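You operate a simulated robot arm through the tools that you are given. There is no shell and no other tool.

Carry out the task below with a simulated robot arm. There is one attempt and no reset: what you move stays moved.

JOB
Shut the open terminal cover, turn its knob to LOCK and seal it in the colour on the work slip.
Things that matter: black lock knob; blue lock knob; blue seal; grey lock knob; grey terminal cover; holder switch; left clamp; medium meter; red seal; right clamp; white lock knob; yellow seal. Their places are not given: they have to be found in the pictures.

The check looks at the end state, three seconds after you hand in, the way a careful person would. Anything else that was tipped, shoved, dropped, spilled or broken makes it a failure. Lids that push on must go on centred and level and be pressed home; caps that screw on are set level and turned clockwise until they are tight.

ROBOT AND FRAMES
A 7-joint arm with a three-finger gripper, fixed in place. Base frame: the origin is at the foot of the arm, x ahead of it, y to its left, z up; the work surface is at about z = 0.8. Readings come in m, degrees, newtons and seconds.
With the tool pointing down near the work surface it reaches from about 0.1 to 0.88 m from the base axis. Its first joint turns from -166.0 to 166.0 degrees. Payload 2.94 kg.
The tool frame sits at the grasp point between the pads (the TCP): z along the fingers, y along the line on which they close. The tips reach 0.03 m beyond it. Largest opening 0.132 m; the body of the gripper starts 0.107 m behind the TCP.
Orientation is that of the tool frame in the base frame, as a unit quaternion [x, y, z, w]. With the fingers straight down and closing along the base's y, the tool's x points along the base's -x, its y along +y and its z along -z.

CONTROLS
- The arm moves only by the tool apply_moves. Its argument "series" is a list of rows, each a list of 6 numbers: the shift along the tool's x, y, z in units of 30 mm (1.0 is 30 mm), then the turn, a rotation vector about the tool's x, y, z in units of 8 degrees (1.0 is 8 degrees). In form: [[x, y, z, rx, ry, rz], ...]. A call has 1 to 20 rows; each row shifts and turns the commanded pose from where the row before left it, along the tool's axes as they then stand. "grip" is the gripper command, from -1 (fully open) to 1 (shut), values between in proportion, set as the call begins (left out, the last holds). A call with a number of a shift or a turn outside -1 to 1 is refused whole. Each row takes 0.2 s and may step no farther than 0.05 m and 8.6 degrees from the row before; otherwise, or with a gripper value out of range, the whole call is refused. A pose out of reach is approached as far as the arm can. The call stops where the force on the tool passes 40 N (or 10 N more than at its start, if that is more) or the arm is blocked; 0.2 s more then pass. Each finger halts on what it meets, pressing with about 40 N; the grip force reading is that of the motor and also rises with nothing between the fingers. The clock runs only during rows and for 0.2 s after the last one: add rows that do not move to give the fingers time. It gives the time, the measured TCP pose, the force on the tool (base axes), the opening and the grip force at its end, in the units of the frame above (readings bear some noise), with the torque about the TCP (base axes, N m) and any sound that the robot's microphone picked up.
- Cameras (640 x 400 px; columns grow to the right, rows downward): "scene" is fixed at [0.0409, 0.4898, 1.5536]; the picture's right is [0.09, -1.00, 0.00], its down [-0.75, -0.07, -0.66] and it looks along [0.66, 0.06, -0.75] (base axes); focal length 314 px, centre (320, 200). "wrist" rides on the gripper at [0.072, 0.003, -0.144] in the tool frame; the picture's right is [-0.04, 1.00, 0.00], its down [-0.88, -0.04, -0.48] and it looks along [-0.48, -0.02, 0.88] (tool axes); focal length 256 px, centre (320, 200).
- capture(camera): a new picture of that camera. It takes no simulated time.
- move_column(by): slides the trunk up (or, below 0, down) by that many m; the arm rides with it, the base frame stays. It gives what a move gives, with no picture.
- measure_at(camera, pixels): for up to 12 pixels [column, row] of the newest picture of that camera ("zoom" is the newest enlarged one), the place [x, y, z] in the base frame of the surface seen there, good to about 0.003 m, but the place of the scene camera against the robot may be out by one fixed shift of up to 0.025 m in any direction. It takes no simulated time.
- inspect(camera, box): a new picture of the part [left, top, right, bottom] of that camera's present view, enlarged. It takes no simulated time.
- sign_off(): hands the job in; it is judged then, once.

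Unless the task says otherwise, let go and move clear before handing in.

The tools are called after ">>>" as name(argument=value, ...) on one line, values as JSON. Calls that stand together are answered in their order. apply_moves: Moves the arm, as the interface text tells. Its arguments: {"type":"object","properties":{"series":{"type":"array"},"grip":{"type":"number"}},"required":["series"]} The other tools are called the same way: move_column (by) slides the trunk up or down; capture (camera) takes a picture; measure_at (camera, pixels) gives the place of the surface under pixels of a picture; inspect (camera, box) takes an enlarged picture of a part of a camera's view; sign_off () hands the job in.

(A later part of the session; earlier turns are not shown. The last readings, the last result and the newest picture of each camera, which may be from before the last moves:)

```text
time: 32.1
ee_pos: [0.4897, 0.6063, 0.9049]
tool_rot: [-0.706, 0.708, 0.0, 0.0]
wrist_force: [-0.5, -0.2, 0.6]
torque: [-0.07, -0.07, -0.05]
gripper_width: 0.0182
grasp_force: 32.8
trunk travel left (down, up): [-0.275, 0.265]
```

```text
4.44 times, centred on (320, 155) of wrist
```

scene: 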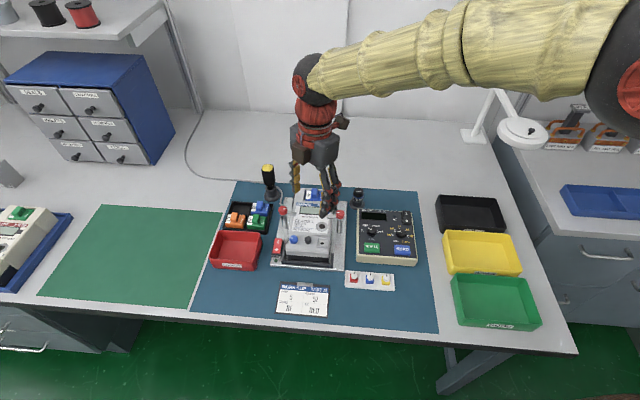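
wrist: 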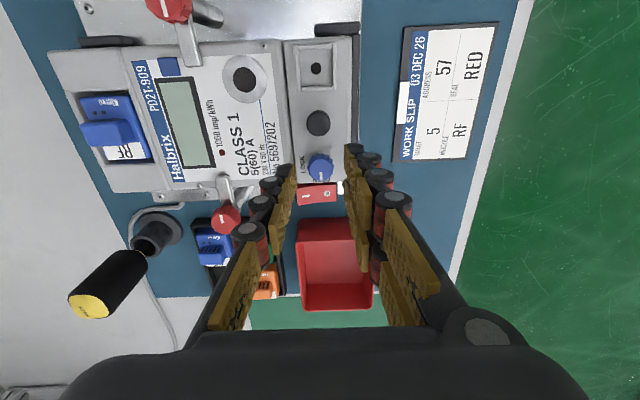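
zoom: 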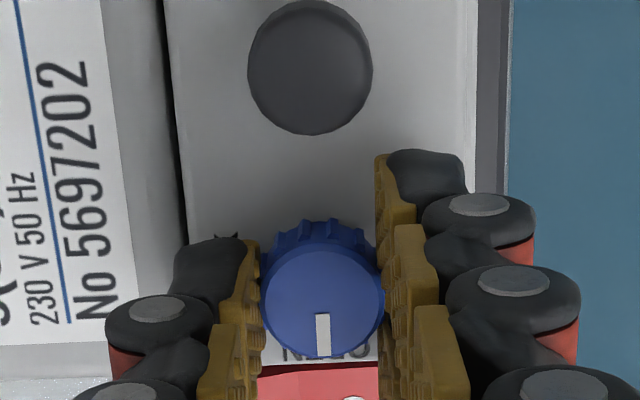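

The knob is gripped (opening 18 mm, 33 N). I'll turn it 45° clockwise.

>>> apply_moves(series=[[0, 0, 0, 0, 0, 0.7], [0, 0, 0, 0, 0, 0.7], [0, 0, 0, 0, 0, 0.7], [0, 0, 0, 0, 0, 0.7], [0, 0, 0, 0, 0, 0.7], [0, 0, 0, 0, 0, 0.7], [0, 0, 0, 0, 0, 0.7], [0, 0, 0, 0, 0, 0.7], [0, 0, 0, 0, 0, 0]])

>>> inspect(camera="wrist", box=[272, 110, 368, 200])

>>> inspect(camera="scene", box=[260, 200, 356, 260])

```text
time: 34.1
ee_pos: [0.4908, 0.6058, 0.9045]
tool_rot: [-0.382, 0.924, 0.001, 0.0]
wrist_force: [-0.7, 0.0, 2.0]
torque: [-0.07, -0.01, 0.0]
gripper_width: 0.0178
grasp_force: 40.1
trunk travel left (down, up): [-0.275, 0.265]
```

```text
4.44 times, centred on (320, 155) of wrist
```

zoom: 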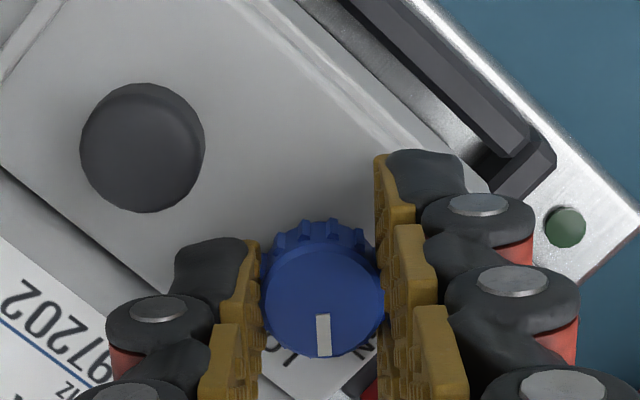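

```text
6.67 times, centred on (308, 230) of scene
```

zoom: 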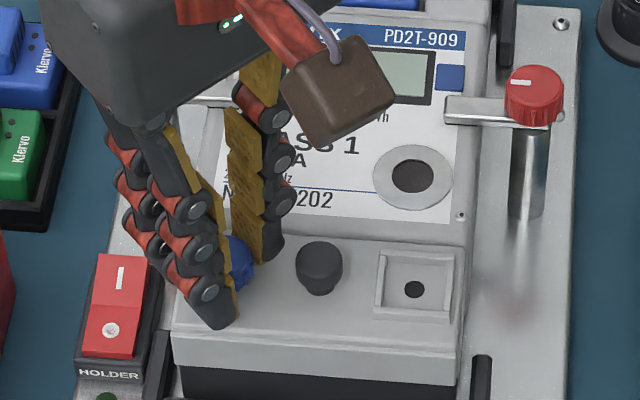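

The knob has followed, and its pointer is now halfway. I'll release to 34 mm, lift, and rotate 90° to the +45° tool angle for the second bite.

>>> apply_moves(series=[[0, 0, 0, 0, 0, 0], [0, 0, 0, 0, 0, 0], [0, 0, -0.5, 0, 0, 0], [0, 0, -0.8, 0, 0, 0], [0, 0, -0.7, 0, 0, 0]], grip=0.485)

>>> apply_moves(series=[[0, 0, 0, 0, 0, 0.9375], [0, 0, 0, 0, 0, 0.9375], [0, 0, 0, 0, 0, 0.9375], [0, 0, 0, 0, 0, 0.9375], [0, 0, 0, 0, 0, 0.9375], [0, 0, 0, 0, 0, 0.9375], [0, 0, 0, 0, 0, 0.9375], [0, 0, 0, 0, 0, 0.9375], [0, 0, 0, 0, 0, 0.9375], [0, 0, 0, 0, 0, 0.9375], [0, 0, 0, 0, 0, 0.9375], [0, 0, 0, 0, 0, 0.9375], [0, 0, 0, 0, 0, 0]])

>>> capture(camera="wrist")

>>> inspect(camera="wrist", box=[260, 90, 388, 170])

```text
time: 35.3
ee_pos: [0.4905, 0.6061, 0.965]
tool_rot: [-0.383, 0.924, 0.0, 0.001]
wrist_force: [-0.6, 0.2, -0.6]
torque: [0.03, -0.04, 0.0]
gripper_width: 0.0342
grasp_force: 0.1
trunk travel left (down, up): [-0.275, 0.265]
```

```text
time: 38.1
ee_pos: [0.4909, 0.6066, 0.9638]
tool_rot: [0.384, 0.924, -0.001, -0.001]
wrist_force: [0.2, -0.5, -0.2]
torque: [0.02, 0.02, -0.02]
gripper_width: 0.0343
grasp_force: 0.0
trunk travel left (down, up): [-0.275, 0.265]
```

```text
taken
```

wrist: 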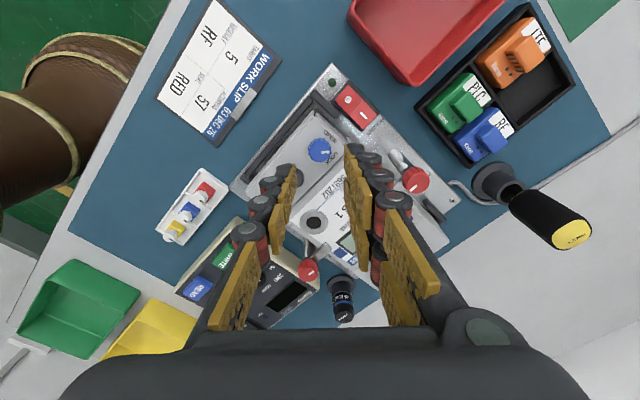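

```text
5.00 times, centred on (324, 130) of wrist
```

zoom: 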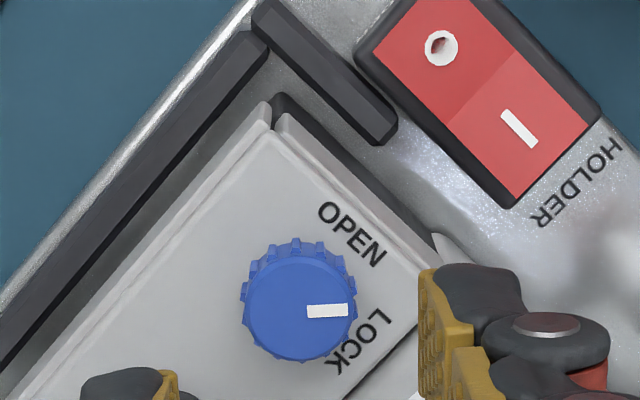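

The pointer sits midway between OPEN and LOCK (zoom (330,310)), and the knob is centred under the fingers. I'll lower and grip for the second 45°.

>>> apply_moves(series=[[0, 0, 0.7, 0, 0, 0], [0, 0, 0.7, 0, 0, 0], [0, 0, 0.3, 0, 0, 0], [0, 0, 0.26, 0, 0, 0], [0, 0, 0, 0, 0, 0]])

>>> apply_moves(series=[[0, 0, 0, 0, 0, 0], [0, 0, 0, 0, 0, 0], [0, 0, 0, 0, 0, 0]], grip=1)

>>> inspect(camera="wrist", box=[272, 110, 368, 200])

```text
time: 39.3
ee_pos: [0.4915, 0.6072, 0.9034]
tool_rot: [0.383, 0.924, -0.001, 0.0]
wrist_force: [0.4, -0.5, -0.1]
torque: [0.0, -0.03, 0.0]
gripper_width: 0.0341
grasp_force: 0.0
trunk travel left (down, up): [-0.275, 0.265]
```

```text
time: 40.1
ee_pos: [0.4903, 0.6066, 0.9047]
tool_rot: [0.383, 0.924, -0.001, 0.0]
wrist_force: [-4.5, -2.9, 0.2]
torque: [-0.09, 0.29, 0.0]
gripper_width: 0.0183
grasp_force: 33.1
trunk travel left (down, up): [-0.275, 0.265]
```

```text
4.44 times, centred on (320, 155) of wrist
```

zoom: 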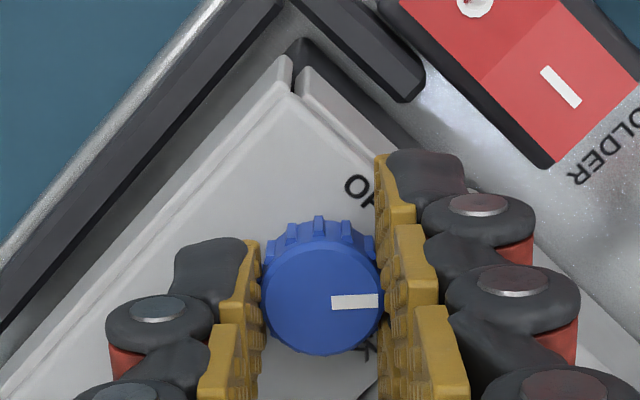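

The knob is gripped again, with about 5 N of sideways load from a sub-millimetre offset. I'll ease 0.7 mm towards it and turn the remaining 45° clockwise.

>>> apply_moves(series=[[0, -0.025, 0, 0, 0, 0], [0, 0, 0, 0, 0, 0.7], [0, 0, 0, 0, 0, 0.7], [0, 0, 0, 0, 0, 0.7], [0, 0, 0, 0, 0, 0.7], [0, 0, 0, 0, 0, 0.7], [0, 0, 0, 0, 0, 0.7], [0, 0, 0, 0, 0, 0.7], [0, 0, 0, 0, 0, 0.725], [0, 0, 0, 0, 0, 0]])

>>> inspect(camera="wrist", box=[272, 110, 368, 200])

>>> inspect(camera="scene", box=[260, 200, 356, 260])

```text
time: 42.3
ee_pos: [0.4905, 0.606, 0.9057]
tool_rot: [0.707, 0.707, 0.0, 0.0]
wrist_force: [-4.5, 1.4, -0.5]
torque: [-0.07, 0.13, 0.0]
gripper_width: 0.0179
grasp_force: 39.8
trunk travel left (down, up): [-0.275, 0.265]
```

```text
4.44 times, centred on (320, 155) of wrist
```

zoom: 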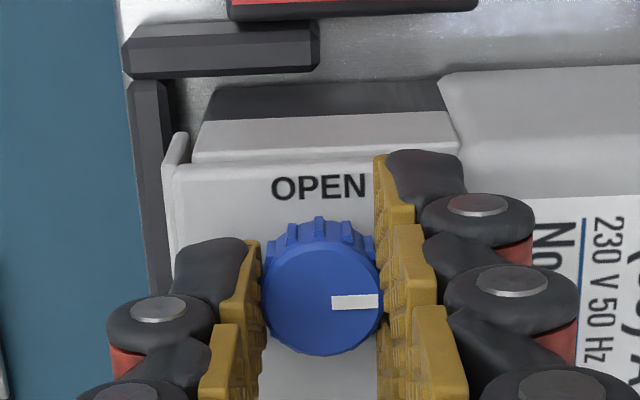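

```text
6.67 times, centred on (308, 230) of scene
```

zoom: 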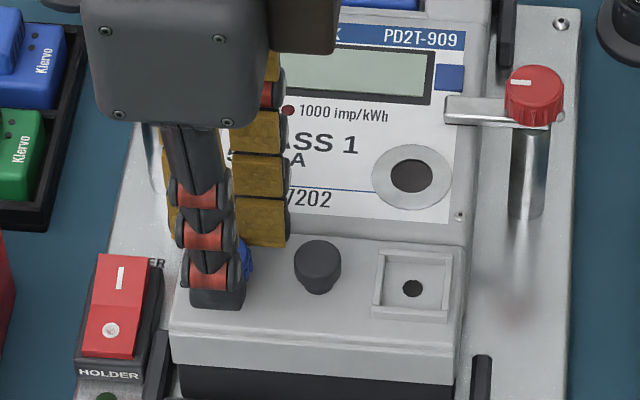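

The pointer now faces +x towards LOCK. I'll release, lift and back away to check the pointer and the cover seam.

>>> apply_moves(series=[[0, 0, 0, 0, 0, 0], [0, 0, 0, 0, 0, 0], [0, 0, -0.5, 0, 0, 0], [0, 0, -0.8, 0, 0, 0], [0, 0, -1, 0, 0, 0]], grip=0.485)

>>> inspect(camera="wrist", box=[260, 70, 388, 150])

```text
time: 43.5
ee_pos: [0.49, 0.6063, 0.9746]
tool_rot: [0.708, 0.706, 0.0, 0.0]
wrist_force: [0.3, -0.3, 0.7]
torque: [0.04, 0.0, 0.0]
gripper_width: 0.034
grasp_force: 0.0
trunk travel left (down, up): [-0.275, 0.265]
```

```text
5.00 times, centred on (324, 110) of wrist
```

zoom: 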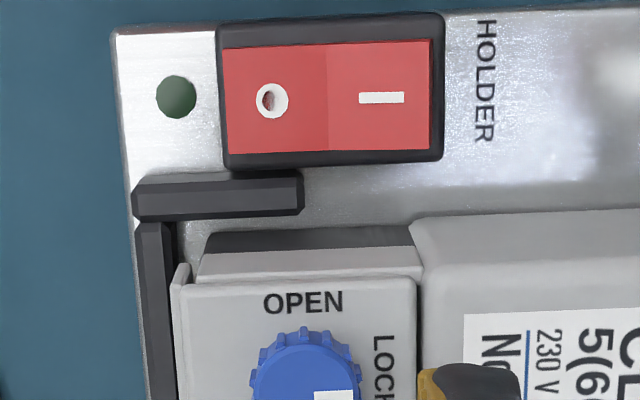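

The pointer now aligns with LOCK at zoom (335,390). I'll raise, rotate back to the 0° tool angle and check the whole cover from above before handling the seal.

>>> apply_moves(series=[[0, 0, -0.9, 0, 0, 0], [0, 0, -0.9, 0, 0, 0], [0, 0, 0, 0, 0, -0.9375], [0, 0, 0, 0, 0, -0.9375], [0, 0, 0, 0, 0, -0.9375], [0, 0, 0, 0, 0, -0.9375], [0, 0, 0, 0, 0, -0.9375], [0, 0, 0, 0, 0, -0.9375], [0, 0, 0, 0, 0, -0.9375], [0, 0, 0, 0, 0, -0.9375], [0, 0, 0, 0, 0, -0.9375], [0, 0, 0, 0, 0, -0.9375], [0, 0, 0, 0, 0, -0.9375], [0, 0, 0, 0, 0, -0.9375], [0.8, -0.8, 0, 0, 0, 0], [0.8, -0.8, 0, 0, 0, 0], [0.6, -0.8, 0, 0, 0, 0], [0, 0, 0, 0, 0, 0]], grip=-0.5)

>>> capture(camera="wrist")

>>> inspect(camera="wrist", box=[272, 110, 400, 210])

```text
time: 47.3
ee_pos: [0.4251, 0.5331, 1.029]
tool_rot: [0.0, 1.0, 0.0, -0.001]
wrist_force: [0.0, -0.7, 0.5]
torque: [-0.02, -0.02, -0.03]
gripper_width: 0.099
grasp_force: 0.0
trunk travel left (down, up): [-0.275, 0.265]
```

```text
taken
```

wrist: 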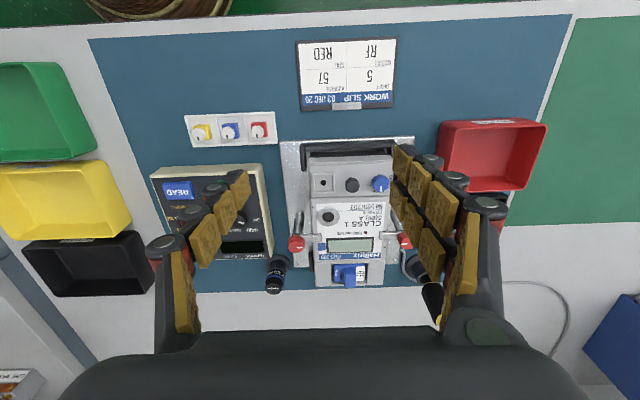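

```text
4.00 times, centred on (336, 160) of wrist
```

zoom: 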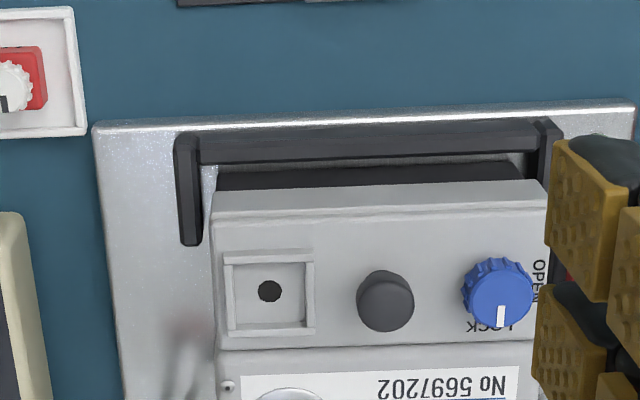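

The knob reads LOCK and the cover is seated evenly. Next is the red seal at wrist (260,131), so I'll move over the tray and take close, accurate measurements.

>>> apply_moves(series=[[0, -0.9, 0, 0, 0, 0], [0, -0.9, 0, 0, 0, 0], [0, -0.9, 0, 0, 0, 0], [0.2, 0, 0.5, 0, 0, 0], [0.2, 0, 0.5, 0, 0, 0], [0, 0, 0, 0, 0, 0]])

>>> capture(camera="wrist")

>>> inspect(camera="wrist", box=[240, 110, 368, 190])

```text
time: 48.7
ee_pos: [0.4127, 0.451, 0.9992]
tool_rot: [0.0, 1.0, 0.001, 0.0]
wrist_force: [-0.7, -0.2, 1.1]
torque: [0.03, 0.01, 0.0]
gripper_width: 0.0992
grasp_force: 0.0
trunk travel left (down, up): [-0.275, 0.265]
```

```text
taken
```

wrist: 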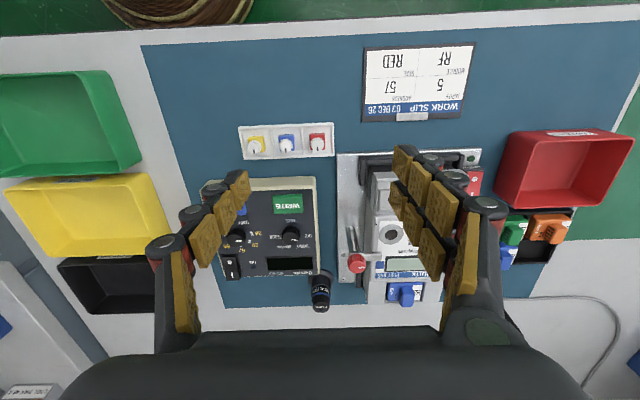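

```text
5.00 times, centred on (304, 150) of wrist
```

zoom: 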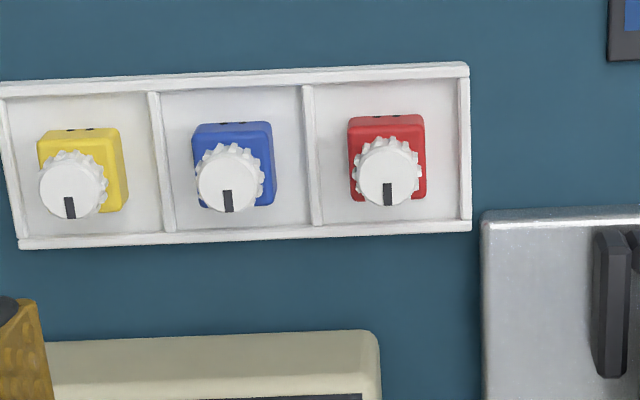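

>>> measure_at(camera="zoom", pixels=[[388, 175], [360, 178], [418, 175], [388, 205], [388, 147], [355, 125], [418, 122], [352, 185], [422, 190], [335, 190], [450, 190], [387, 85]])

>>> measure_at(camera="zoom", pixels=[[385, 118], [350, 150], [425, 150], [310, 150], [464, 150], [385, 72], [385, 228], [230, 180], [235, 130], [155, 160], [315, 200], [430, 360]])

```text
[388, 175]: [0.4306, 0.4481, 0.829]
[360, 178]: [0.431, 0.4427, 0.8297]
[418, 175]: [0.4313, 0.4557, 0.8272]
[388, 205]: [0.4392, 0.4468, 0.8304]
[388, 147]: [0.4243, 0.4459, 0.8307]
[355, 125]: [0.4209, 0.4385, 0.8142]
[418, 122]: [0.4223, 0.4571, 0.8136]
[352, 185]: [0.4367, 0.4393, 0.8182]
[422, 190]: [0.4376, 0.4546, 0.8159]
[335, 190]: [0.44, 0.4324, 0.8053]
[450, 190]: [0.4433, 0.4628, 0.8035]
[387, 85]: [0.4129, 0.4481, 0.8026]
```

```text
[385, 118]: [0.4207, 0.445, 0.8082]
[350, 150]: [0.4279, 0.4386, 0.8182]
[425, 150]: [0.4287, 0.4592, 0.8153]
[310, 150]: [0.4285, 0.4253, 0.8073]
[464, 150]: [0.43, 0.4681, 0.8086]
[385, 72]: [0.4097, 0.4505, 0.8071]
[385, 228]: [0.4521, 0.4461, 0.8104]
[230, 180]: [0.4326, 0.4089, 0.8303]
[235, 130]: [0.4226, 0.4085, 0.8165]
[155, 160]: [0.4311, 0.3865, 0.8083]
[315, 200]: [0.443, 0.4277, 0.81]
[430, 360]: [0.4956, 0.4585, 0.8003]
```

The red seal's body spans roughly x 0.4205–0.440, y 0.4385–0.458 with its top at z 0.817, and its white knob tops out at 0.830; the tray wall is at 0.809. Gripping the body with the fingers closing along x (−90° tool angle) keeps clear of the blue seal here and of the handle at the seat. I'll rotate and centre over it.

>>> apply_moves(series=[[0, 0, 0, 0, 0, -0.9375], [0, 0, 0, 0, 0, -0.9375], [0, 0, 0, 0, 0, -0.9375], [0, 0, 0, 0, 0, -0.9375], [0, 0, 0, 0, 0, -0.9375], [0, 0, 0, 0, 0, -0.9375], [0, 0, 0, 0, 0, -0.9375], [0, 0, 0, 0, 0, -0.9375], [0, 0, 0, 0, 0, -0.9375], [0, 0, 0, 0, 0, -0.9375], [0, 0, 0, 0, 0, -0.9375], [0, 0, 0, 0, 0, -0.9375], [0.1, -0.6, 0.5, 0, 0, 0], [0, 0, 0.7, 0, 0, 0], [0, 0, 0.7, 0, 0, 0], [0, 0, 0, 0, 0, 0]], grip=0.3)

>>> capture(camera="wrist")

>>> inspect(camera="wrist", box=[272, 100, 368, 180])

```text
time: 52.1
ee_pos: [0.4296, 0.4483, 0.9407]
tool_rot: [0.707, -0.707, 0.0, -0.001]
wrist_force: [-0.2, -0.2, 0.1]
torque: [-0.04, -0.04, 0.0]
gripper_width: 0.0463
grasp_force: 0.0
trunk travel left (down, up): [-0.275, 0.265]
```

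```text
taken
```

wrist: 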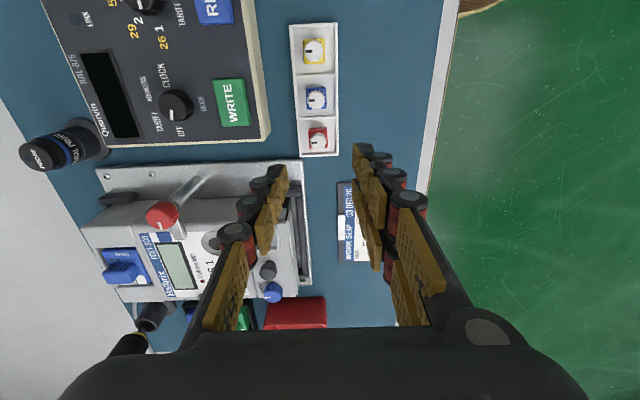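

```text
5.00 times, centred on (320, 140) of wrist
```

zoom: 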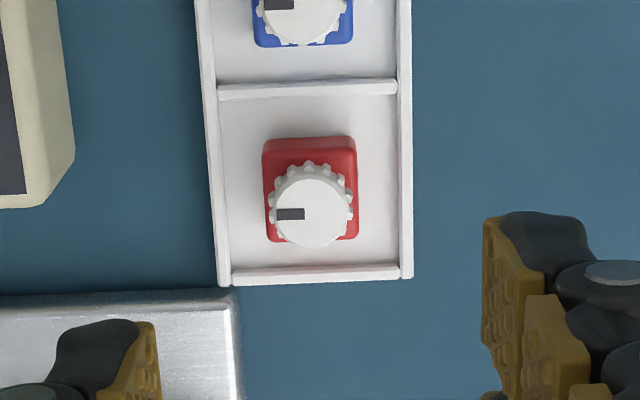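

The seal is nearly centred at zoom (311,200). I'll measure it from this pose to refine the centre.

>>> measure_at(camera="zoom", pixels=[[310, 205], [275, 195], [350, 200], [310, 240], [265, 148], [350, 140], [358, 190], [264, 190], [358, 236], [270, 240], [310, 138], [404, 200]])

```text
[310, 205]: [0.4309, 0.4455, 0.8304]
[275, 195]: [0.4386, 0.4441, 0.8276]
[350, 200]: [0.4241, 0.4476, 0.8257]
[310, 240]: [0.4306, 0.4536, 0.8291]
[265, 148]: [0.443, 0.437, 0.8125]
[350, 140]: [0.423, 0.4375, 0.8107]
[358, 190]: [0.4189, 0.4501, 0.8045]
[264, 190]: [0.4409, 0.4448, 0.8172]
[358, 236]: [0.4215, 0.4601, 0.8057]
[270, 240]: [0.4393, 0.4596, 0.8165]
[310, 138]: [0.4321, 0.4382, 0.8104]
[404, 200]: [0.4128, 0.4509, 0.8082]
```

The body centre is (0.431, 0.4485). I'll shift 1.4 mm, narrow the opening to 36 mm and lower so the tips sit just above the tray wall, on the upper half of the body.

>>> apply_moves(series=[[0, -0.047, 0.7, 0, 0, 0], [0, 0, 0.9, 0, 0, 0], [0, 0, 0.9, 0, 0, 0], [0, 0, 0.5, 0, 0, 0], [0, 0, 0.26, 0, 0, 0], [0, 0, 0, 0, 0, 0]], grip=0.455)

>>> inspect(camera="wrist", box=[272, 120, 368, 200])

>>> inspect(camera="scene", box=[320, 245, 410, 300])

```text
time: 53.5
ee_pos: [0.4314, 0.4495, 0.8441]
tool_rot: [0.707, -0.707, -0.001, 0.0]
wrist_force: [0.8, -0.2, 0.8]
torque: [-0.01, -0.03, -0.03]
gripper_width: 0.036
grasp_force: 0.0
trunk travel left (down, up): [-0.275, 0.265]
```

```text
5.00 times, centred on (320, 160) of wrist
```

zoom: 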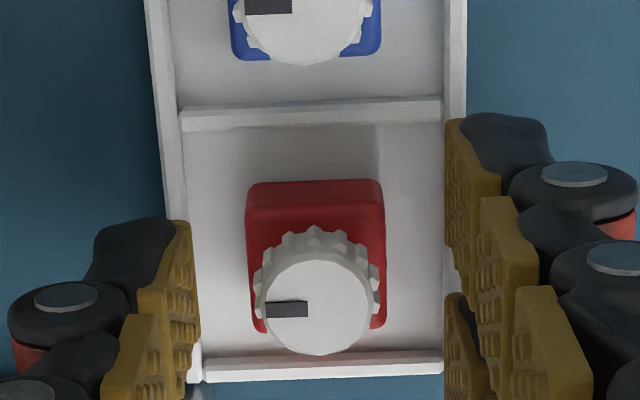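

```text
7.11 times, centred on (365, 272) of scene
```

zoom: 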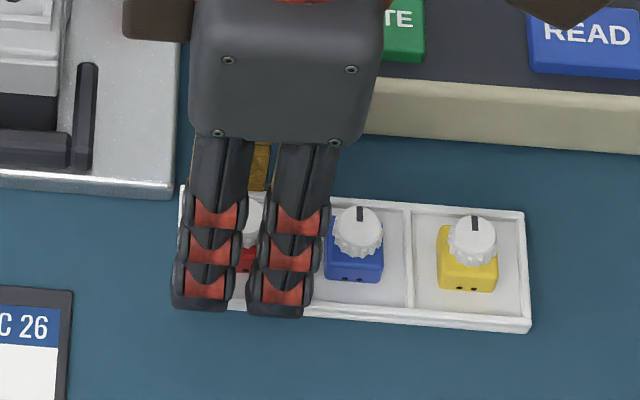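

The seal is framed between the pads at zoom (315,260), but with the TCP at 0.844 the tips overlap the body by only about 3 mm. I'll measure the wall and tip heights here before going lower.

>>> measure_at(camera="wrist", pixels=[[305, 158], [359, 150], [361, 135], [318, 193], [297, 196], [309, 165], [334, 160], [322, 142], [363, 146], [308, 166], [302, 180], [375, 146]])

>>> measure_at(camera="zoom", pixels=[[205, 300], [275, 308], [250, 255], [210, 190], [330, 205], [400, 320], [360, 320], [330, 275]])

```text
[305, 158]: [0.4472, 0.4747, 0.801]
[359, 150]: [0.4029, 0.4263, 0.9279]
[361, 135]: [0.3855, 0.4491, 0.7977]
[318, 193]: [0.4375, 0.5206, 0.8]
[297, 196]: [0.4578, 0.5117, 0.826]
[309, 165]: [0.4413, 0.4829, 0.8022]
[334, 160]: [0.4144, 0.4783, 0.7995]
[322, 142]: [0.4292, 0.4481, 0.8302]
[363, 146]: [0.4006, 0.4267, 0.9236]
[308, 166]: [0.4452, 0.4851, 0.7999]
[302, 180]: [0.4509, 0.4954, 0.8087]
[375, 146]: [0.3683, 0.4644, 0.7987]
```

```text
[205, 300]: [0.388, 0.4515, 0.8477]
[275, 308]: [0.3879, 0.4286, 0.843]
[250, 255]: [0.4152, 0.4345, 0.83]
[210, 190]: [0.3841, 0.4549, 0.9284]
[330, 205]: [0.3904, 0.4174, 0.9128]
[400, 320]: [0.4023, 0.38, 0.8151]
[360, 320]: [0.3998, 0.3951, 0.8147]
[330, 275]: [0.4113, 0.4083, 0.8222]
```

Those wrist readings came from the older picture. I'll take a fresh one and measure again.

>>> capture(camera="wrist")

>>> measure_at(camera="wrist", pixels=[[305, 158], [309, 190], [306, 148], [318, 193], [364, 145], [291, 168], [309, 165], [334, 157], [322, 182], [345, 142], [293, 165], [365, 170]])

```text
taken
```

wrist: 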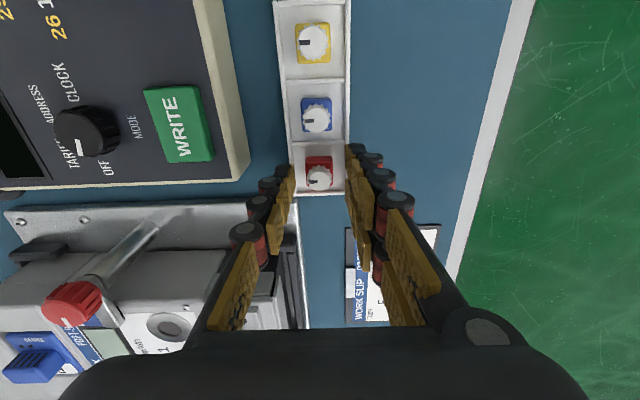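

```text
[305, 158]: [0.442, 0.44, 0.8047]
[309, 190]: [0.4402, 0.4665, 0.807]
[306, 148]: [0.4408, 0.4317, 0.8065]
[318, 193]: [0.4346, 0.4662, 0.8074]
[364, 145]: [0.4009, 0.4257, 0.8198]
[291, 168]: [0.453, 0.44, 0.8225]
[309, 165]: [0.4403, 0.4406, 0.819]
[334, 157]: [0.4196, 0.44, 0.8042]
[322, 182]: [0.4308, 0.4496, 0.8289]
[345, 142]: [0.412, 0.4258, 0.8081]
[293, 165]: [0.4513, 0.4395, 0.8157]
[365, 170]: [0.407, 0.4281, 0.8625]
```

The tray wall top is at z≈0.8075 and the tips are at about 0.814. I'll lower 3.9 mm so the tips clear the wall by about 2.5 mm, then close on the body.

>>> apply_moves(series=[[0, 0, 0.13, 0, 0, 0], [0, 0, 0, 0, 0, 0]])

>>> apply_moves(series=[[0, 0, 0, 0, 0, 0], [0, 0, 0, 0, 0, 0], [0, 0, 0, 0, 0, 0]], grip=1)

>>> inspect(camera="wrist", box=[272, 120, 368, 200])

```text
time: 54.1
ee_pos: [0.4316, 0.4482, 0.8407]
tool_rot: [-0.707, 0.707, 0.001, 0.0]
wrist_force: [0.4, 0.8, -0.5]
torque: [0.02, -0.01, -0.02]
gripper_width: 0.0361
grasp_force: 0.0
trunk travel left (down, up): [-0.275, 0.265]
```

```text
time: 54.9
ee_pos: [0.4324, 0.4488, 0.8401]
tool_rot: [-0.707, 0.708, 0.0, 0.0]
wrist_force: [-0.7, 1.1, -0.5]
torque: [-0.04, 0.01, 0.0]
gripper_width: 0.0191
grasp_force: 14.6
trunk travel left (down, up): [-0.275, 0.265]
```

```text
5.00 times, centred on (320, 160) of wrist
```

zoom: 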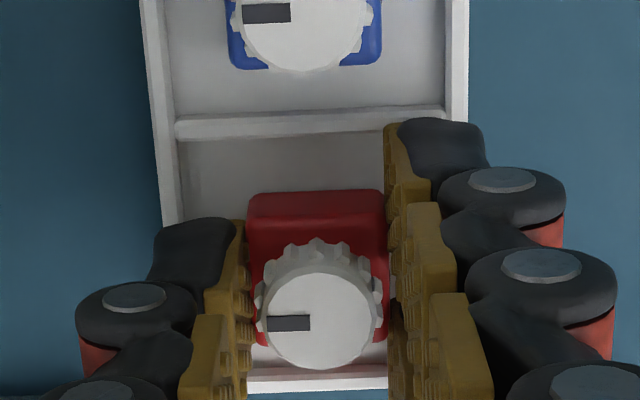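

The pads are on the body (opening 19.1 mm). I'll let the force build, then lift gently.

>>> apply_moves(series=[[0, 0, 0, 0, 0, 0], [0, 0, 0, 0, 0, 0], [0, 0, -0.2, 0, 0, 0], [0, 0, -0.4, 0, 0, 0], [0, 0, -0.8, 0, 0, 0], [0, 0, -0.8, 0, 0, 0]])

>>> inspect(camera="wrist", box=[272, 120, 368, 200])

>>> inspect(camera="scene", box=[320, 230, 410, 300])

```text
time: 56.3
ee_pos: [0.4311, 0.4499, 0.9052]
tool_rot: [-0.707, 0.707, 0.001, 0.0]
wrist_force: [-0.7, -0.3, -0.9]
torque: [0.03, 0.0, -0.02]
gripper_width: 0.019
grasp_force: 13.5
trunk travel left (down, up): [-0.275, 0.265]
```

```text
5.00 times, centred on (320, 160) of wrist
```

zoom: 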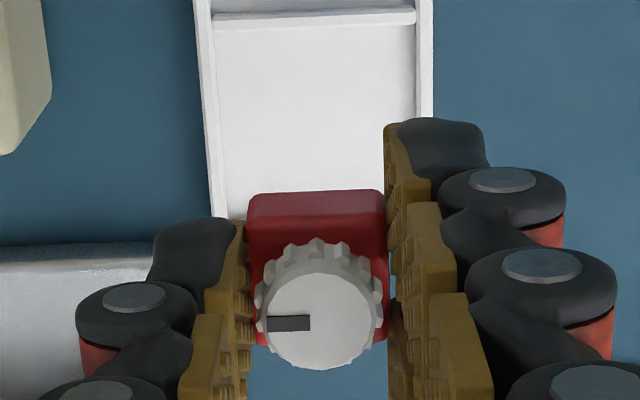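

```text
5.71 times, centred on (365, 265) of scene
```

zoom: 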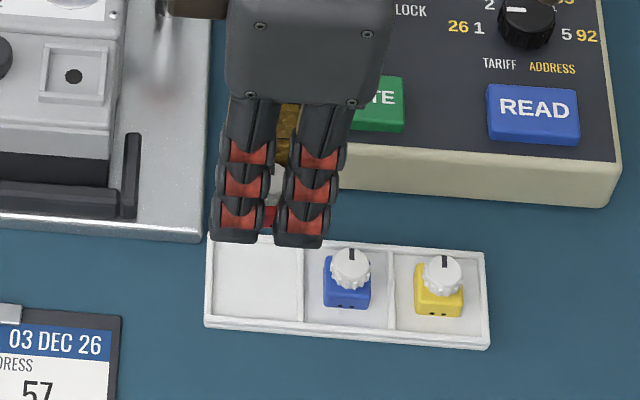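

The red seal is held square between the pads and clear of the tray. I'll raise it and carry it to a hover above the seat at about (0.491, 0.533).

>>> apply_moves(series=[[0, 0, -1, 0, 0, 0], [0, 0, -1, 0, 0, 0], [-0.69, -0.5, 0, 0, 0, 0], [-0.69, -0.5, 0, 0, 0, 0], [-0.69, -0.5, 0, 0, 0, 0], [-0.69, -0.5, 0, 0, 0, 0], [0, 0, 0, 0, 0, 0], [0, 0, 0, 0, 0, 0]])

>>> capture(camera="wrist")

>>> inspect(camera="wrist", box=[256, 80, 384, 200])

```text
time: 58.1
ee_pos: [0.4924, 0.5333, 0.9643]
tool_rot: [0.708, -0.707, 0.0, 0.0]
wrist_force: [-0.5, -0.2, 0.1]
torque: [0.0, 0.0, -0.02]
gripper_width: 0.0191
grasp_force: 14.1
trunk travel left (down, up): [-0.275, 0.265]
```

```text
taken
```

wrist: 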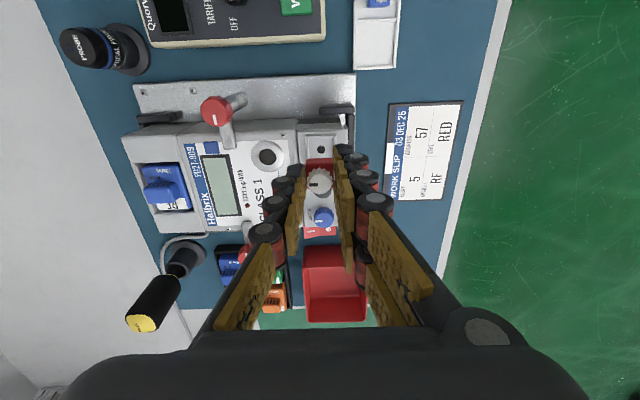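

```text
3.33 times, centred on (320, 140) of wrist
```

zoom: 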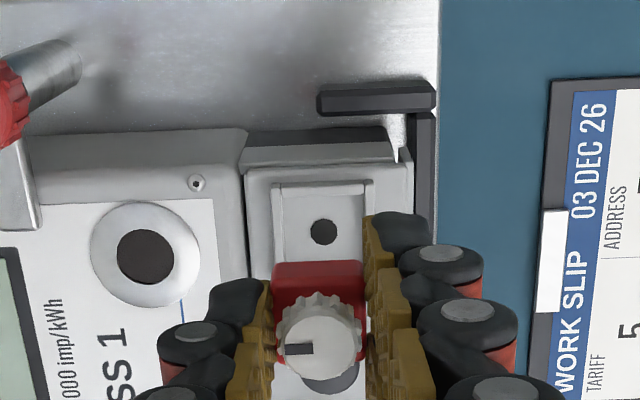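

The seal hovers just behind the seat in the view, with the seat at zoom (322,225) and the seal at (318,300). I'll enlarge further to compare the seal's edges with the seat's inner walls.

>>> inspect(camera="wrist", box=[288, 125, 352, 195])

```text
5.71 times, centred on (320, 160) of wrist
```

zoom: 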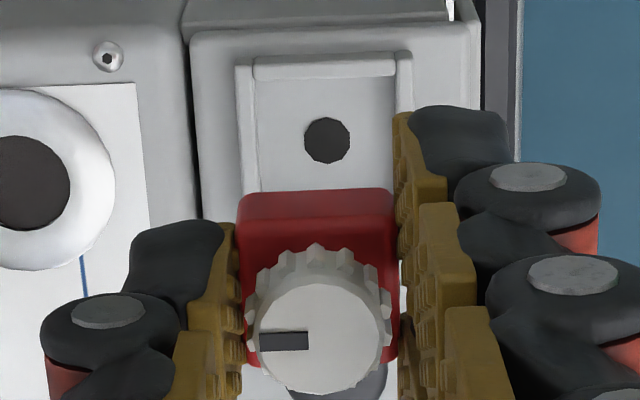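

>>> measure_at(camera="zoom", pixels=[[326, 140], [306, 140], [350, 140], [326, 118], [326, 162], [258, 150], [393, 105], [245, 150], [404, 95], [238, 150], [412, 85], [325, 68]])

>>> measure_at(camera="zoom", pixels=[[325, 55], [325, 84], [316, 195], [316, 225], [243, 205], [390, 200], [243, 270], [393, 270], [316, 340], [246, 340], [388, 340], [285, 342]])

```text
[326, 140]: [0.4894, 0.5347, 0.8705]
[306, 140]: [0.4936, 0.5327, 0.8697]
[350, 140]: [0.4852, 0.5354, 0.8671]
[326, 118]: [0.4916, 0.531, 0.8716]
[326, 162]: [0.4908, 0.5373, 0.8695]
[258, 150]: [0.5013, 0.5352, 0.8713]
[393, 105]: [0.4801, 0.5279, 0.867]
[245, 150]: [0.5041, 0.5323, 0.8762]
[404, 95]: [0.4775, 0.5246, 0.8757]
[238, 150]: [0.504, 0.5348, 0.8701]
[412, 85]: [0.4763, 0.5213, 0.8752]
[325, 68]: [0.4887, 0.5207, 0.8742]
```

```text
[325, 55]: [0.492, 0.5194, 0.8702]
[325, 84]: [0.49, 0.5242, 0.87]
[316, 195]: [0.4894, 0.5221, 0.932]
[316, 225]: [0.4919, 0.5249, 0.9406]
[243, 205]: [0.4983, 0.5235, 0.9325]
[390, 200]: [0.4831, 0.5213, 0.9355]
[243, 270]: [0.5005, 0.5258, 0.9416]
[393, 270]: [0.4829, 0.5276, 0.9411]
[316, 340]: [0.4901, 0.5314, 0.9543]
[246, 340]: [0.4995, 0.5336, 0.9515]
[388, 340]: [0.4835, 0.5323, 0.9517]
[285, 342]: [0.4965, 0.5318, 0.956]
```

Seat centre is about (0.4905, 0.5337), with an inner width of about 21 mm. The 19 mm seal is centred at about (0.491, 0.5316), so it needs roughly +2 mm in y and −0.5 mm in x. I'll apply that, lower to just above the seat walls and compare again.

>>> apply_moves(series=[[-0.067, 0.017, 0, 0, 0, 0], [0, 0, 0.5, 0, 0, 0], [0, 0, 0.5, 0, 0, 0], [0, 0, 0.5, 0, 0, 0], [0, 0, 0, 0, 0, 0], [0, 0, 0, 0, 0, 0]])

>>> capture(camera="wrist")

>>> inspect(camera="wrist", box=[288, 130, 352, 190])

>>> inspect(camera="scene", box=[284, 210, 356, 260])

```text
time: 59.5
ee_pos: [0.4907, 0.5343, 0.9204]
tool_rot: [0.707, -0.707, 0.0, 0.0]
wrist_force: [-0.1, 0.6, -0.5]
torque: [0.01, 0.0, -0.02]
gripper_width: 0.0191
grasp_force: 13.9
trunk travel left (down, up): [-0.275, 0.265]
```

```text
taken
```

wrist: 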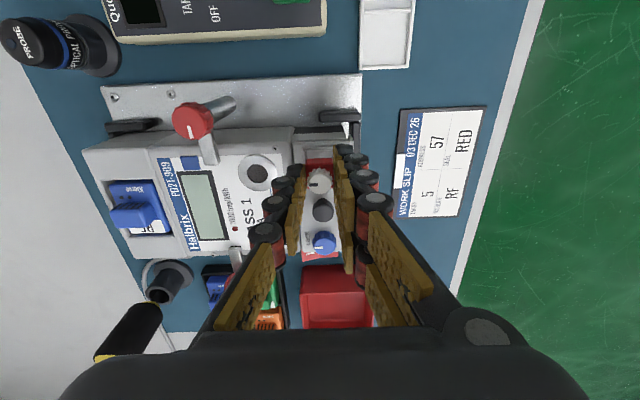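

```text
6.67 times, centred on (320, 160) of wrist
```

zoom: 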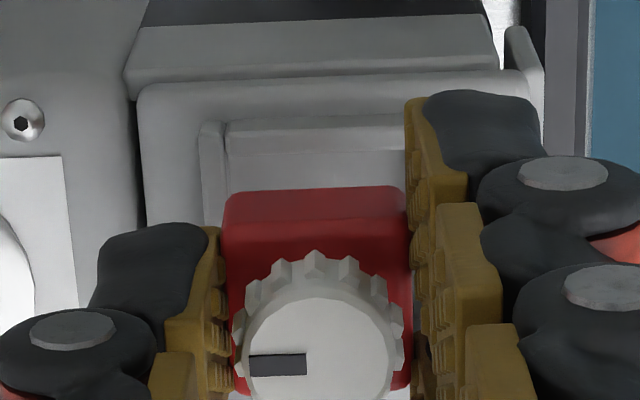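

```text
8.00 times, centred on (320, 235) of scene
```

zoom: 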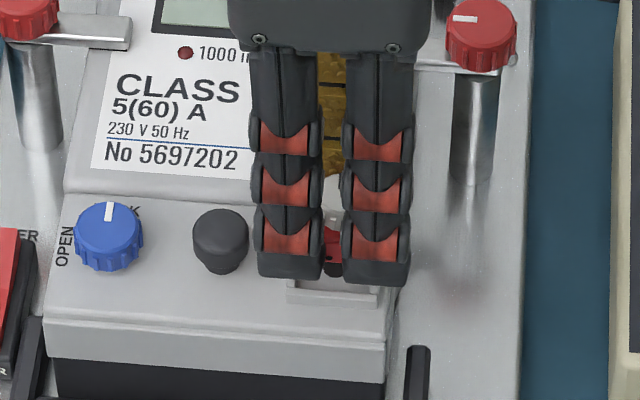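

The seal is now just above the seat. I'll measure both edges in this zoom, then make the final lateral correction.

>>> inspect(camera="wrist", box=[288, 130, 352, 190])

>>> measure_at(camera="zoom", pixels=[[230, 165], [222, 165], [205, 165], [213, 160], [300, 133], [300, 122], [300, 152], [300, 165], [390, 150], [395, 165], [300, 205], [300, 225]])

>>> measure_at(camera="zoom", pixels=[[228, 210], [404, 205], [228, 260], [408, 260], [312, 345], [250, 340], [390, 340], [312, 275], [300, 195], [237, 200], [395, 195], [300, 215]])

```text
6.67 times, centred on (320, 160) of wrist
```

zoom: 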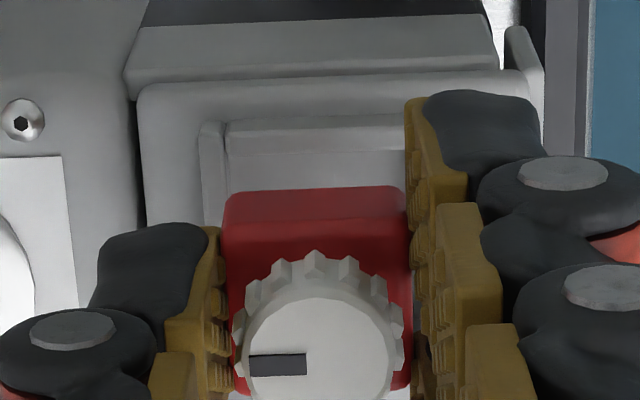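

```text
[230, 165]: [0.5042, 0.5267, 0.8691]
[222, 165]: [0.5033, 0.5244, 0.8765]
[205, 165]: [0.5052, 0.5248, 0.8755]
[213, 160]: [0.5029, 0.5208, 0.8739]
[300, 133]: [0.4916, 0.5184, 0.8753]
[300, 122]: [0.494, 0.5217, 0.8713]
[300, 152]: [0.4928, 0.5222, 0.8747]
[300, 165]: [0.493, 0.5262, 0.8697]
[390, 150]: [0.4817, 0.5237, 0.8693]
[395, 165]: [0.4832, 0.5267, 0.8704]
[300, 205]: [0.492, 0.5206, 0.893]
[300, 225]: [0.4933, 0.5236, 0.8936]
```

```text
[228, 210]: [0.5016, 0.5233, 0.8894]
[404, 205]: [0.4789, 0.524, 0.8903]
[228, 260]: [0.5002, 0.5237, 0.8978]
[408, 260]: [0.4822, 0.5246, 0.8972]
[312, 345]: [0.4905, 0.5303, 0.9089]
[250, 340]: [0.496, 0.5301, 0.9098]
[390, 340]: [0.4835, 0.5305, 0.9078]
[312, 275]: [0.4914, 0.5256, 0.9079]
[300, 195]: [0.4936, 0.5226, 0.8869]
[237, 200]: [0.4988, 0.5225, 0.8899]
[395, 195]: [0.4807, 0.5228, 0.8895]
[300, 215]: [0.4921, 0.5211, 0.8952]
```

From the pixel geometry, the seal is within about 0.7 mm of the seat centre, and the seat has about 1.4 mm clearance per side. I'll apply that last correction (−0.7 mm tool x, +0.4 mm tool y) and lower gently towards the seat floor.

>>> apply_moves(series=[[-0.023, 0.013, 0, 0, 0, 0], [0, 0, 0.1, 0, 0, 0], [0, 0, 0.1, 0, 0, 0], [0, 0, 0.1, 0, 0, 0], [0, 0, 0, 0, 0, 0]])

>>> inspect(camera="wrist", box=[288, 130, 352, 190])

>>> inspect(camera="scene", box=[284, 210, 356, 260])

```text
time: 60.7
ee_pos: [0.4901, 0.5351, 0.9116]
tool_rot: [-0.707, 0.707, 0.0, 0.0]
wrist_force: [0.0, -0.4, 0.0]
torque: [0.0, 0.0, -0.05]
gripper_width: 0.0189
grasp_force: 14.3
trunk travel left (down, up): [-0.275, 0.265]
```

```text
6.67 times, centred on (320, 160) of wrist
```

zoom: 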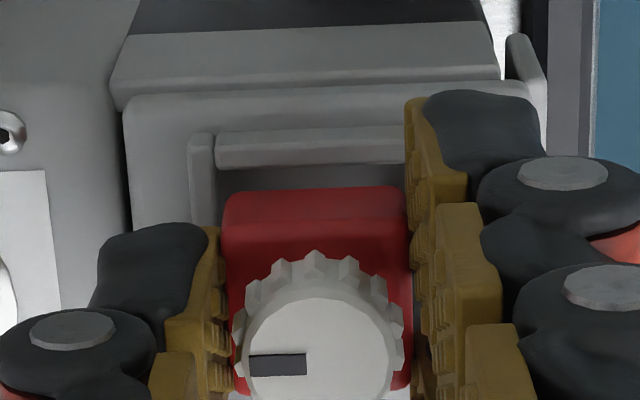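

```text
8.00 times, centred on (320, 235) of scene
```

zoom: 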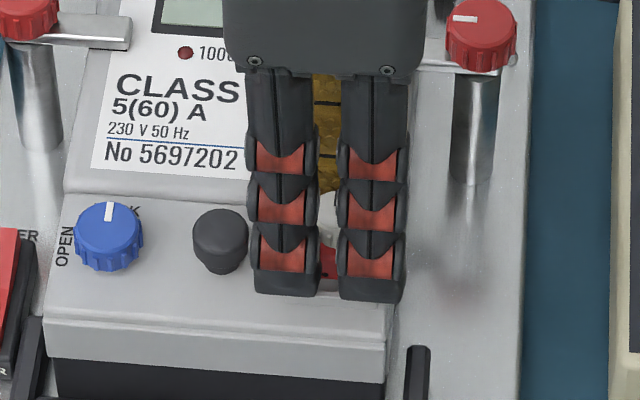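

Gaps around the seal look balanced (wall inner edges at zoom row 165 and column 215 against the seal's 187 and 223), and there is no contact force. I'll continue down in 1.2 mm steps.

>>> apply_moves(series=[[0, 0, 0.04, 0, 0, 0], [0, 0, 0.04, 0, 0, 0], [0, 0, 0.04, 0, 0, 0], [0, 0, 0, 0, 0, 0]])

>>> inspect(camera="wrist", box=[288, 130, 352, 190])

```text
time: 61.7
ee_pos: [0.4906, 0.5334, 0.9076]
tool_rot: [-0.707, 0.707, 0.0, 0.0]
wrist_force: [0.0, 0.4, -2.0]
torque: [0.0, 0.03, 0.03]
gripper_width: 0.0191
grasp_force: 14.0
trunk travel left (down, up): [-0.275, 0.265]
```

```text
6.67 times, centred on (320, 160) of wrist
```

zoom: 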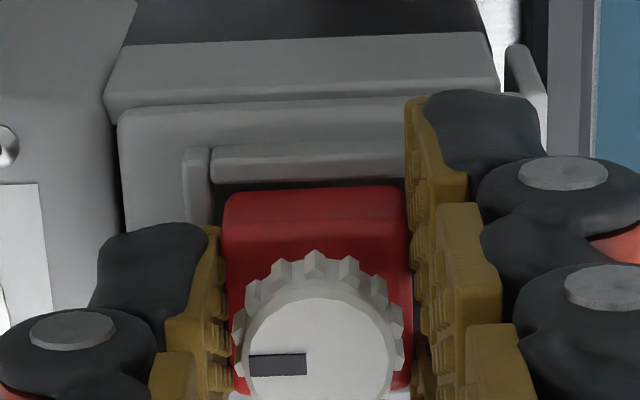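

The seal is entering the seat inside the walls (dark gap at zoom (300,188)) with almost no force. I'll lower a few more small steps.

>>> apply_moves(series=[[0, 0, 0.03, 0, 0, 0], [0, 0, 0.03, 0, 0, 0], [0, 0, 0, 0, 0, 0]])

>>> inspect(camera="wrist", box=[288, 130, 352, 190])

```text
time: 62.5
ee_pos: [0.4904, 0.5357, 0.9062]
tool_rot: [-0.707, 0.707, 0.0, 0.0]
wrist_force: [0.7, 0.6, -1.9]
torque: [-0.01, 0.04, 0.0]
gripper_width: 0.019
grasp_force: 13.8
trunk travel left (down, up): [-0.275, 0.265]
```

```text
6.67 times, centred on (320, 160) of wrist
```

zoom: 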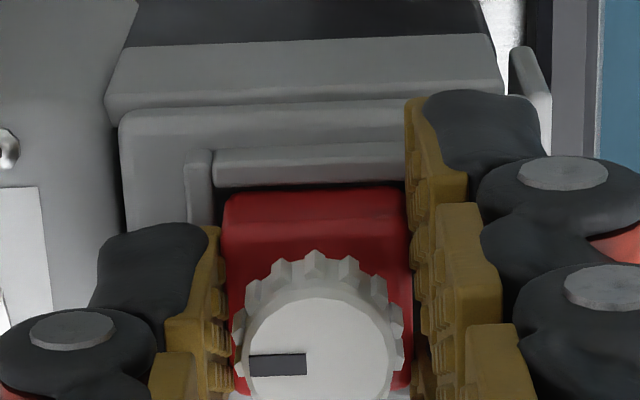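

There is still no upward reaction. I'll go down another 2 mm in small steps, looking for floor contact.

>>> apply_moves(series=[[0, 0, 0.03, 0, 0, 0], [0, 0, 0.03, 0, 0, 0], [0, 0, 0, 0, 0, 0]])

>>> inspect(camera="wrist", box=[288, 130, 352, 190])

>>> inspect(camera="scene", box=[284, 210, 356, 260])

```text
time: 63.3
ee_pos: [0.4907, 0.5353, 0.9047]
tool_rot: [0.707, -0.707, 0.0, -0.001]
wrist_force: [0.7, -1.0, 2.3]
torque: [0.0, 0.02, -0.03]
gripper_width: 0.019
grasp_force: 13.6
trunk travel left (down, up): [-0.275, 0.265]
```

```text
6.67 times, centred on (320, 160) of wrist
```

zoom: 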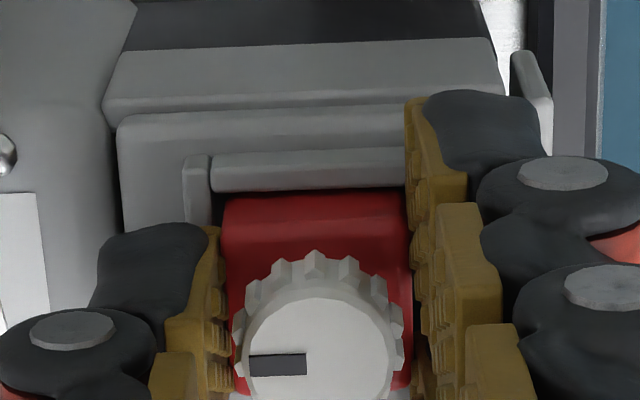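

```text
8.00 times, centred on (320, 235) of scene
```

zoom: 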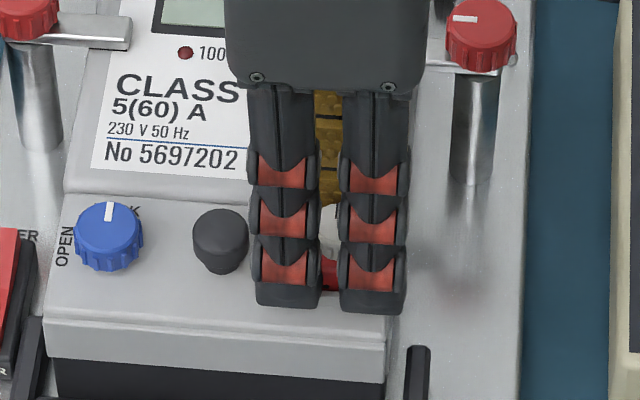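

Force has turned to +2.3 N, so contact may be starting. I'll press slightly further to confirm.

>>> apply_moves(series=[[0, 0, 0.03, 0, 0, 0], [0, 0, 0.03, 0, 0, 0], [0, 0, 0, 0, 0, 0]])

>>> inspect(camera="wrist", box=[288, 130, 352, 190])

```text
time: 64.1
ee_pos: [0.4911, 0.536, 0.9049]
tool_rot: [0.707, -0.707, 0.001, -0.001]
wrist_force: [-0.5, 0.0, 11.0]
torque: [-0.05, 0.0, 0.0]
gripper_width: 0.019
grasp_force: 14.3
trunk travel left (down, up): [-0.275, 0.265]
```

```text
6.67 times, centred on (320, 160) of wrist
```

zoom: 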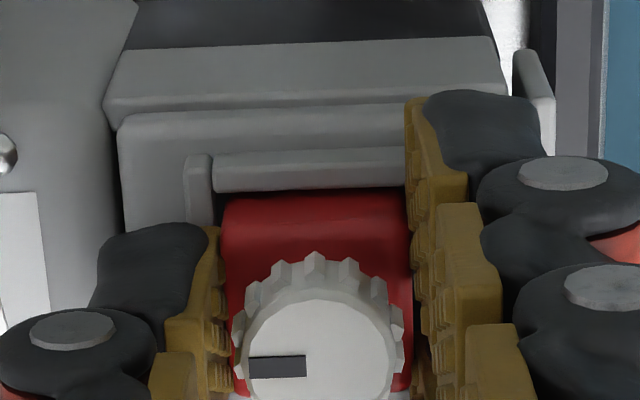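

There is 11 N of contact at z≈0.905 and the seal looks level inside the seat. I'll unload, open the fingers a little, lift off and inspect how it sits.

>>> apply_moves(series=[[0, 0, -0.04, 0, 0, 0], [0, 0, 0, 0, 0, 0]])

>>> apply_moves(series=[[0, 0, 0, 0, 0, 0], [0, 0, 0, 0, 0, 0], [0, 0, 0, 0, 0, 0], [0, 0, -0.3, 0, 0, 0], [0, 0, -0.7, 0, 0, 0], [0, 0, -0.9, 0, 0, 0], [0, 0, 0, 0, 0, 0]], grip=0.455)

>>> capture(camera="wrist")

>>> inspect(camera="wrist", box=[272, 100, 368, 180])

>>> inspect(camera="scene", box=[284, 210, 356, 260])

```text
time: 64.7
ee_pos: [0.4899, 0.5351, 0.9039]
tool_rot: [0.707, -0.707, 0.0, 0.0]
wrist_force: [1.0, 3.6, 6.0]
torque: [0.08, 0.0, 0.0]
gripper_width: 0.019
grasp_force: 13.8
trunk travel left (down, up): [-0.275, 0.265]
```

```text
time: 66.3
ee_pos: [0.4915, 0.5345, 0.9618]
tool_rot: [-0.707, 0.707, 0.0, 0.001]
wrist_force: [0.0, -0.4, 0.0]
torque: [0.0, -0.01, -0.01]
gripper_width: 0.0357
grasp_force: 0.1
trunk travel left (down, up): [-0.275, 0.265]
```

```text
taken
```

wrist: 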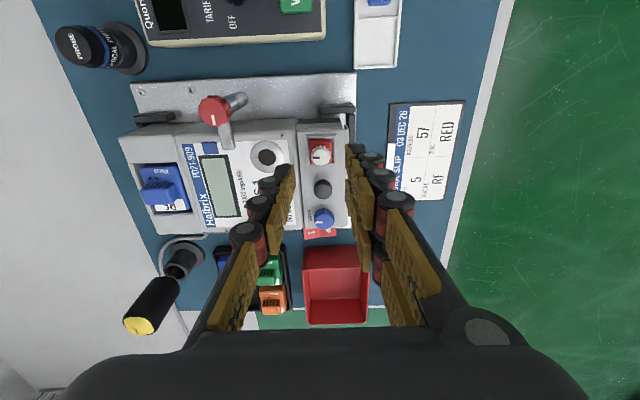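

```text
5.00 times, centred on (320, 140) of wrist
```

zoom: 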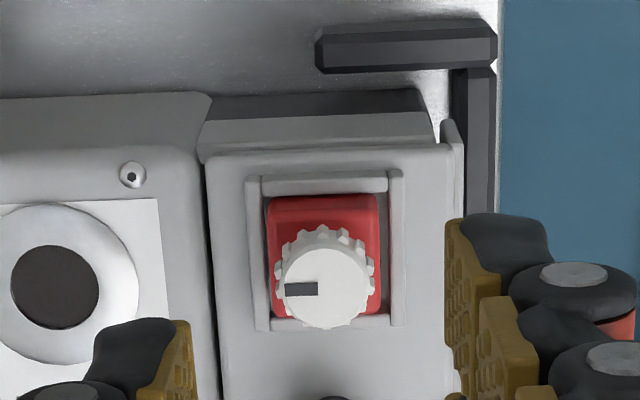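

```text
8.00 times, centred on (320, 235) of scene
```

zoom: 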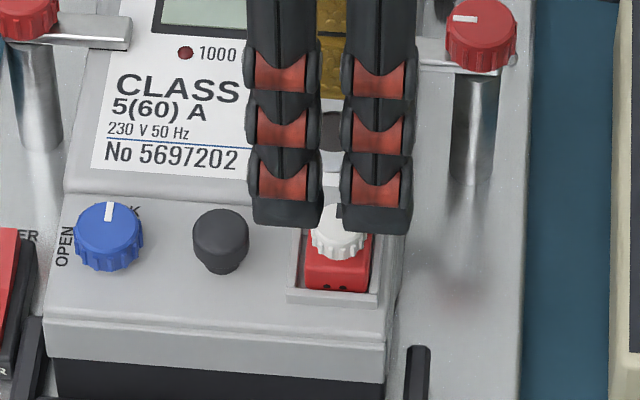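

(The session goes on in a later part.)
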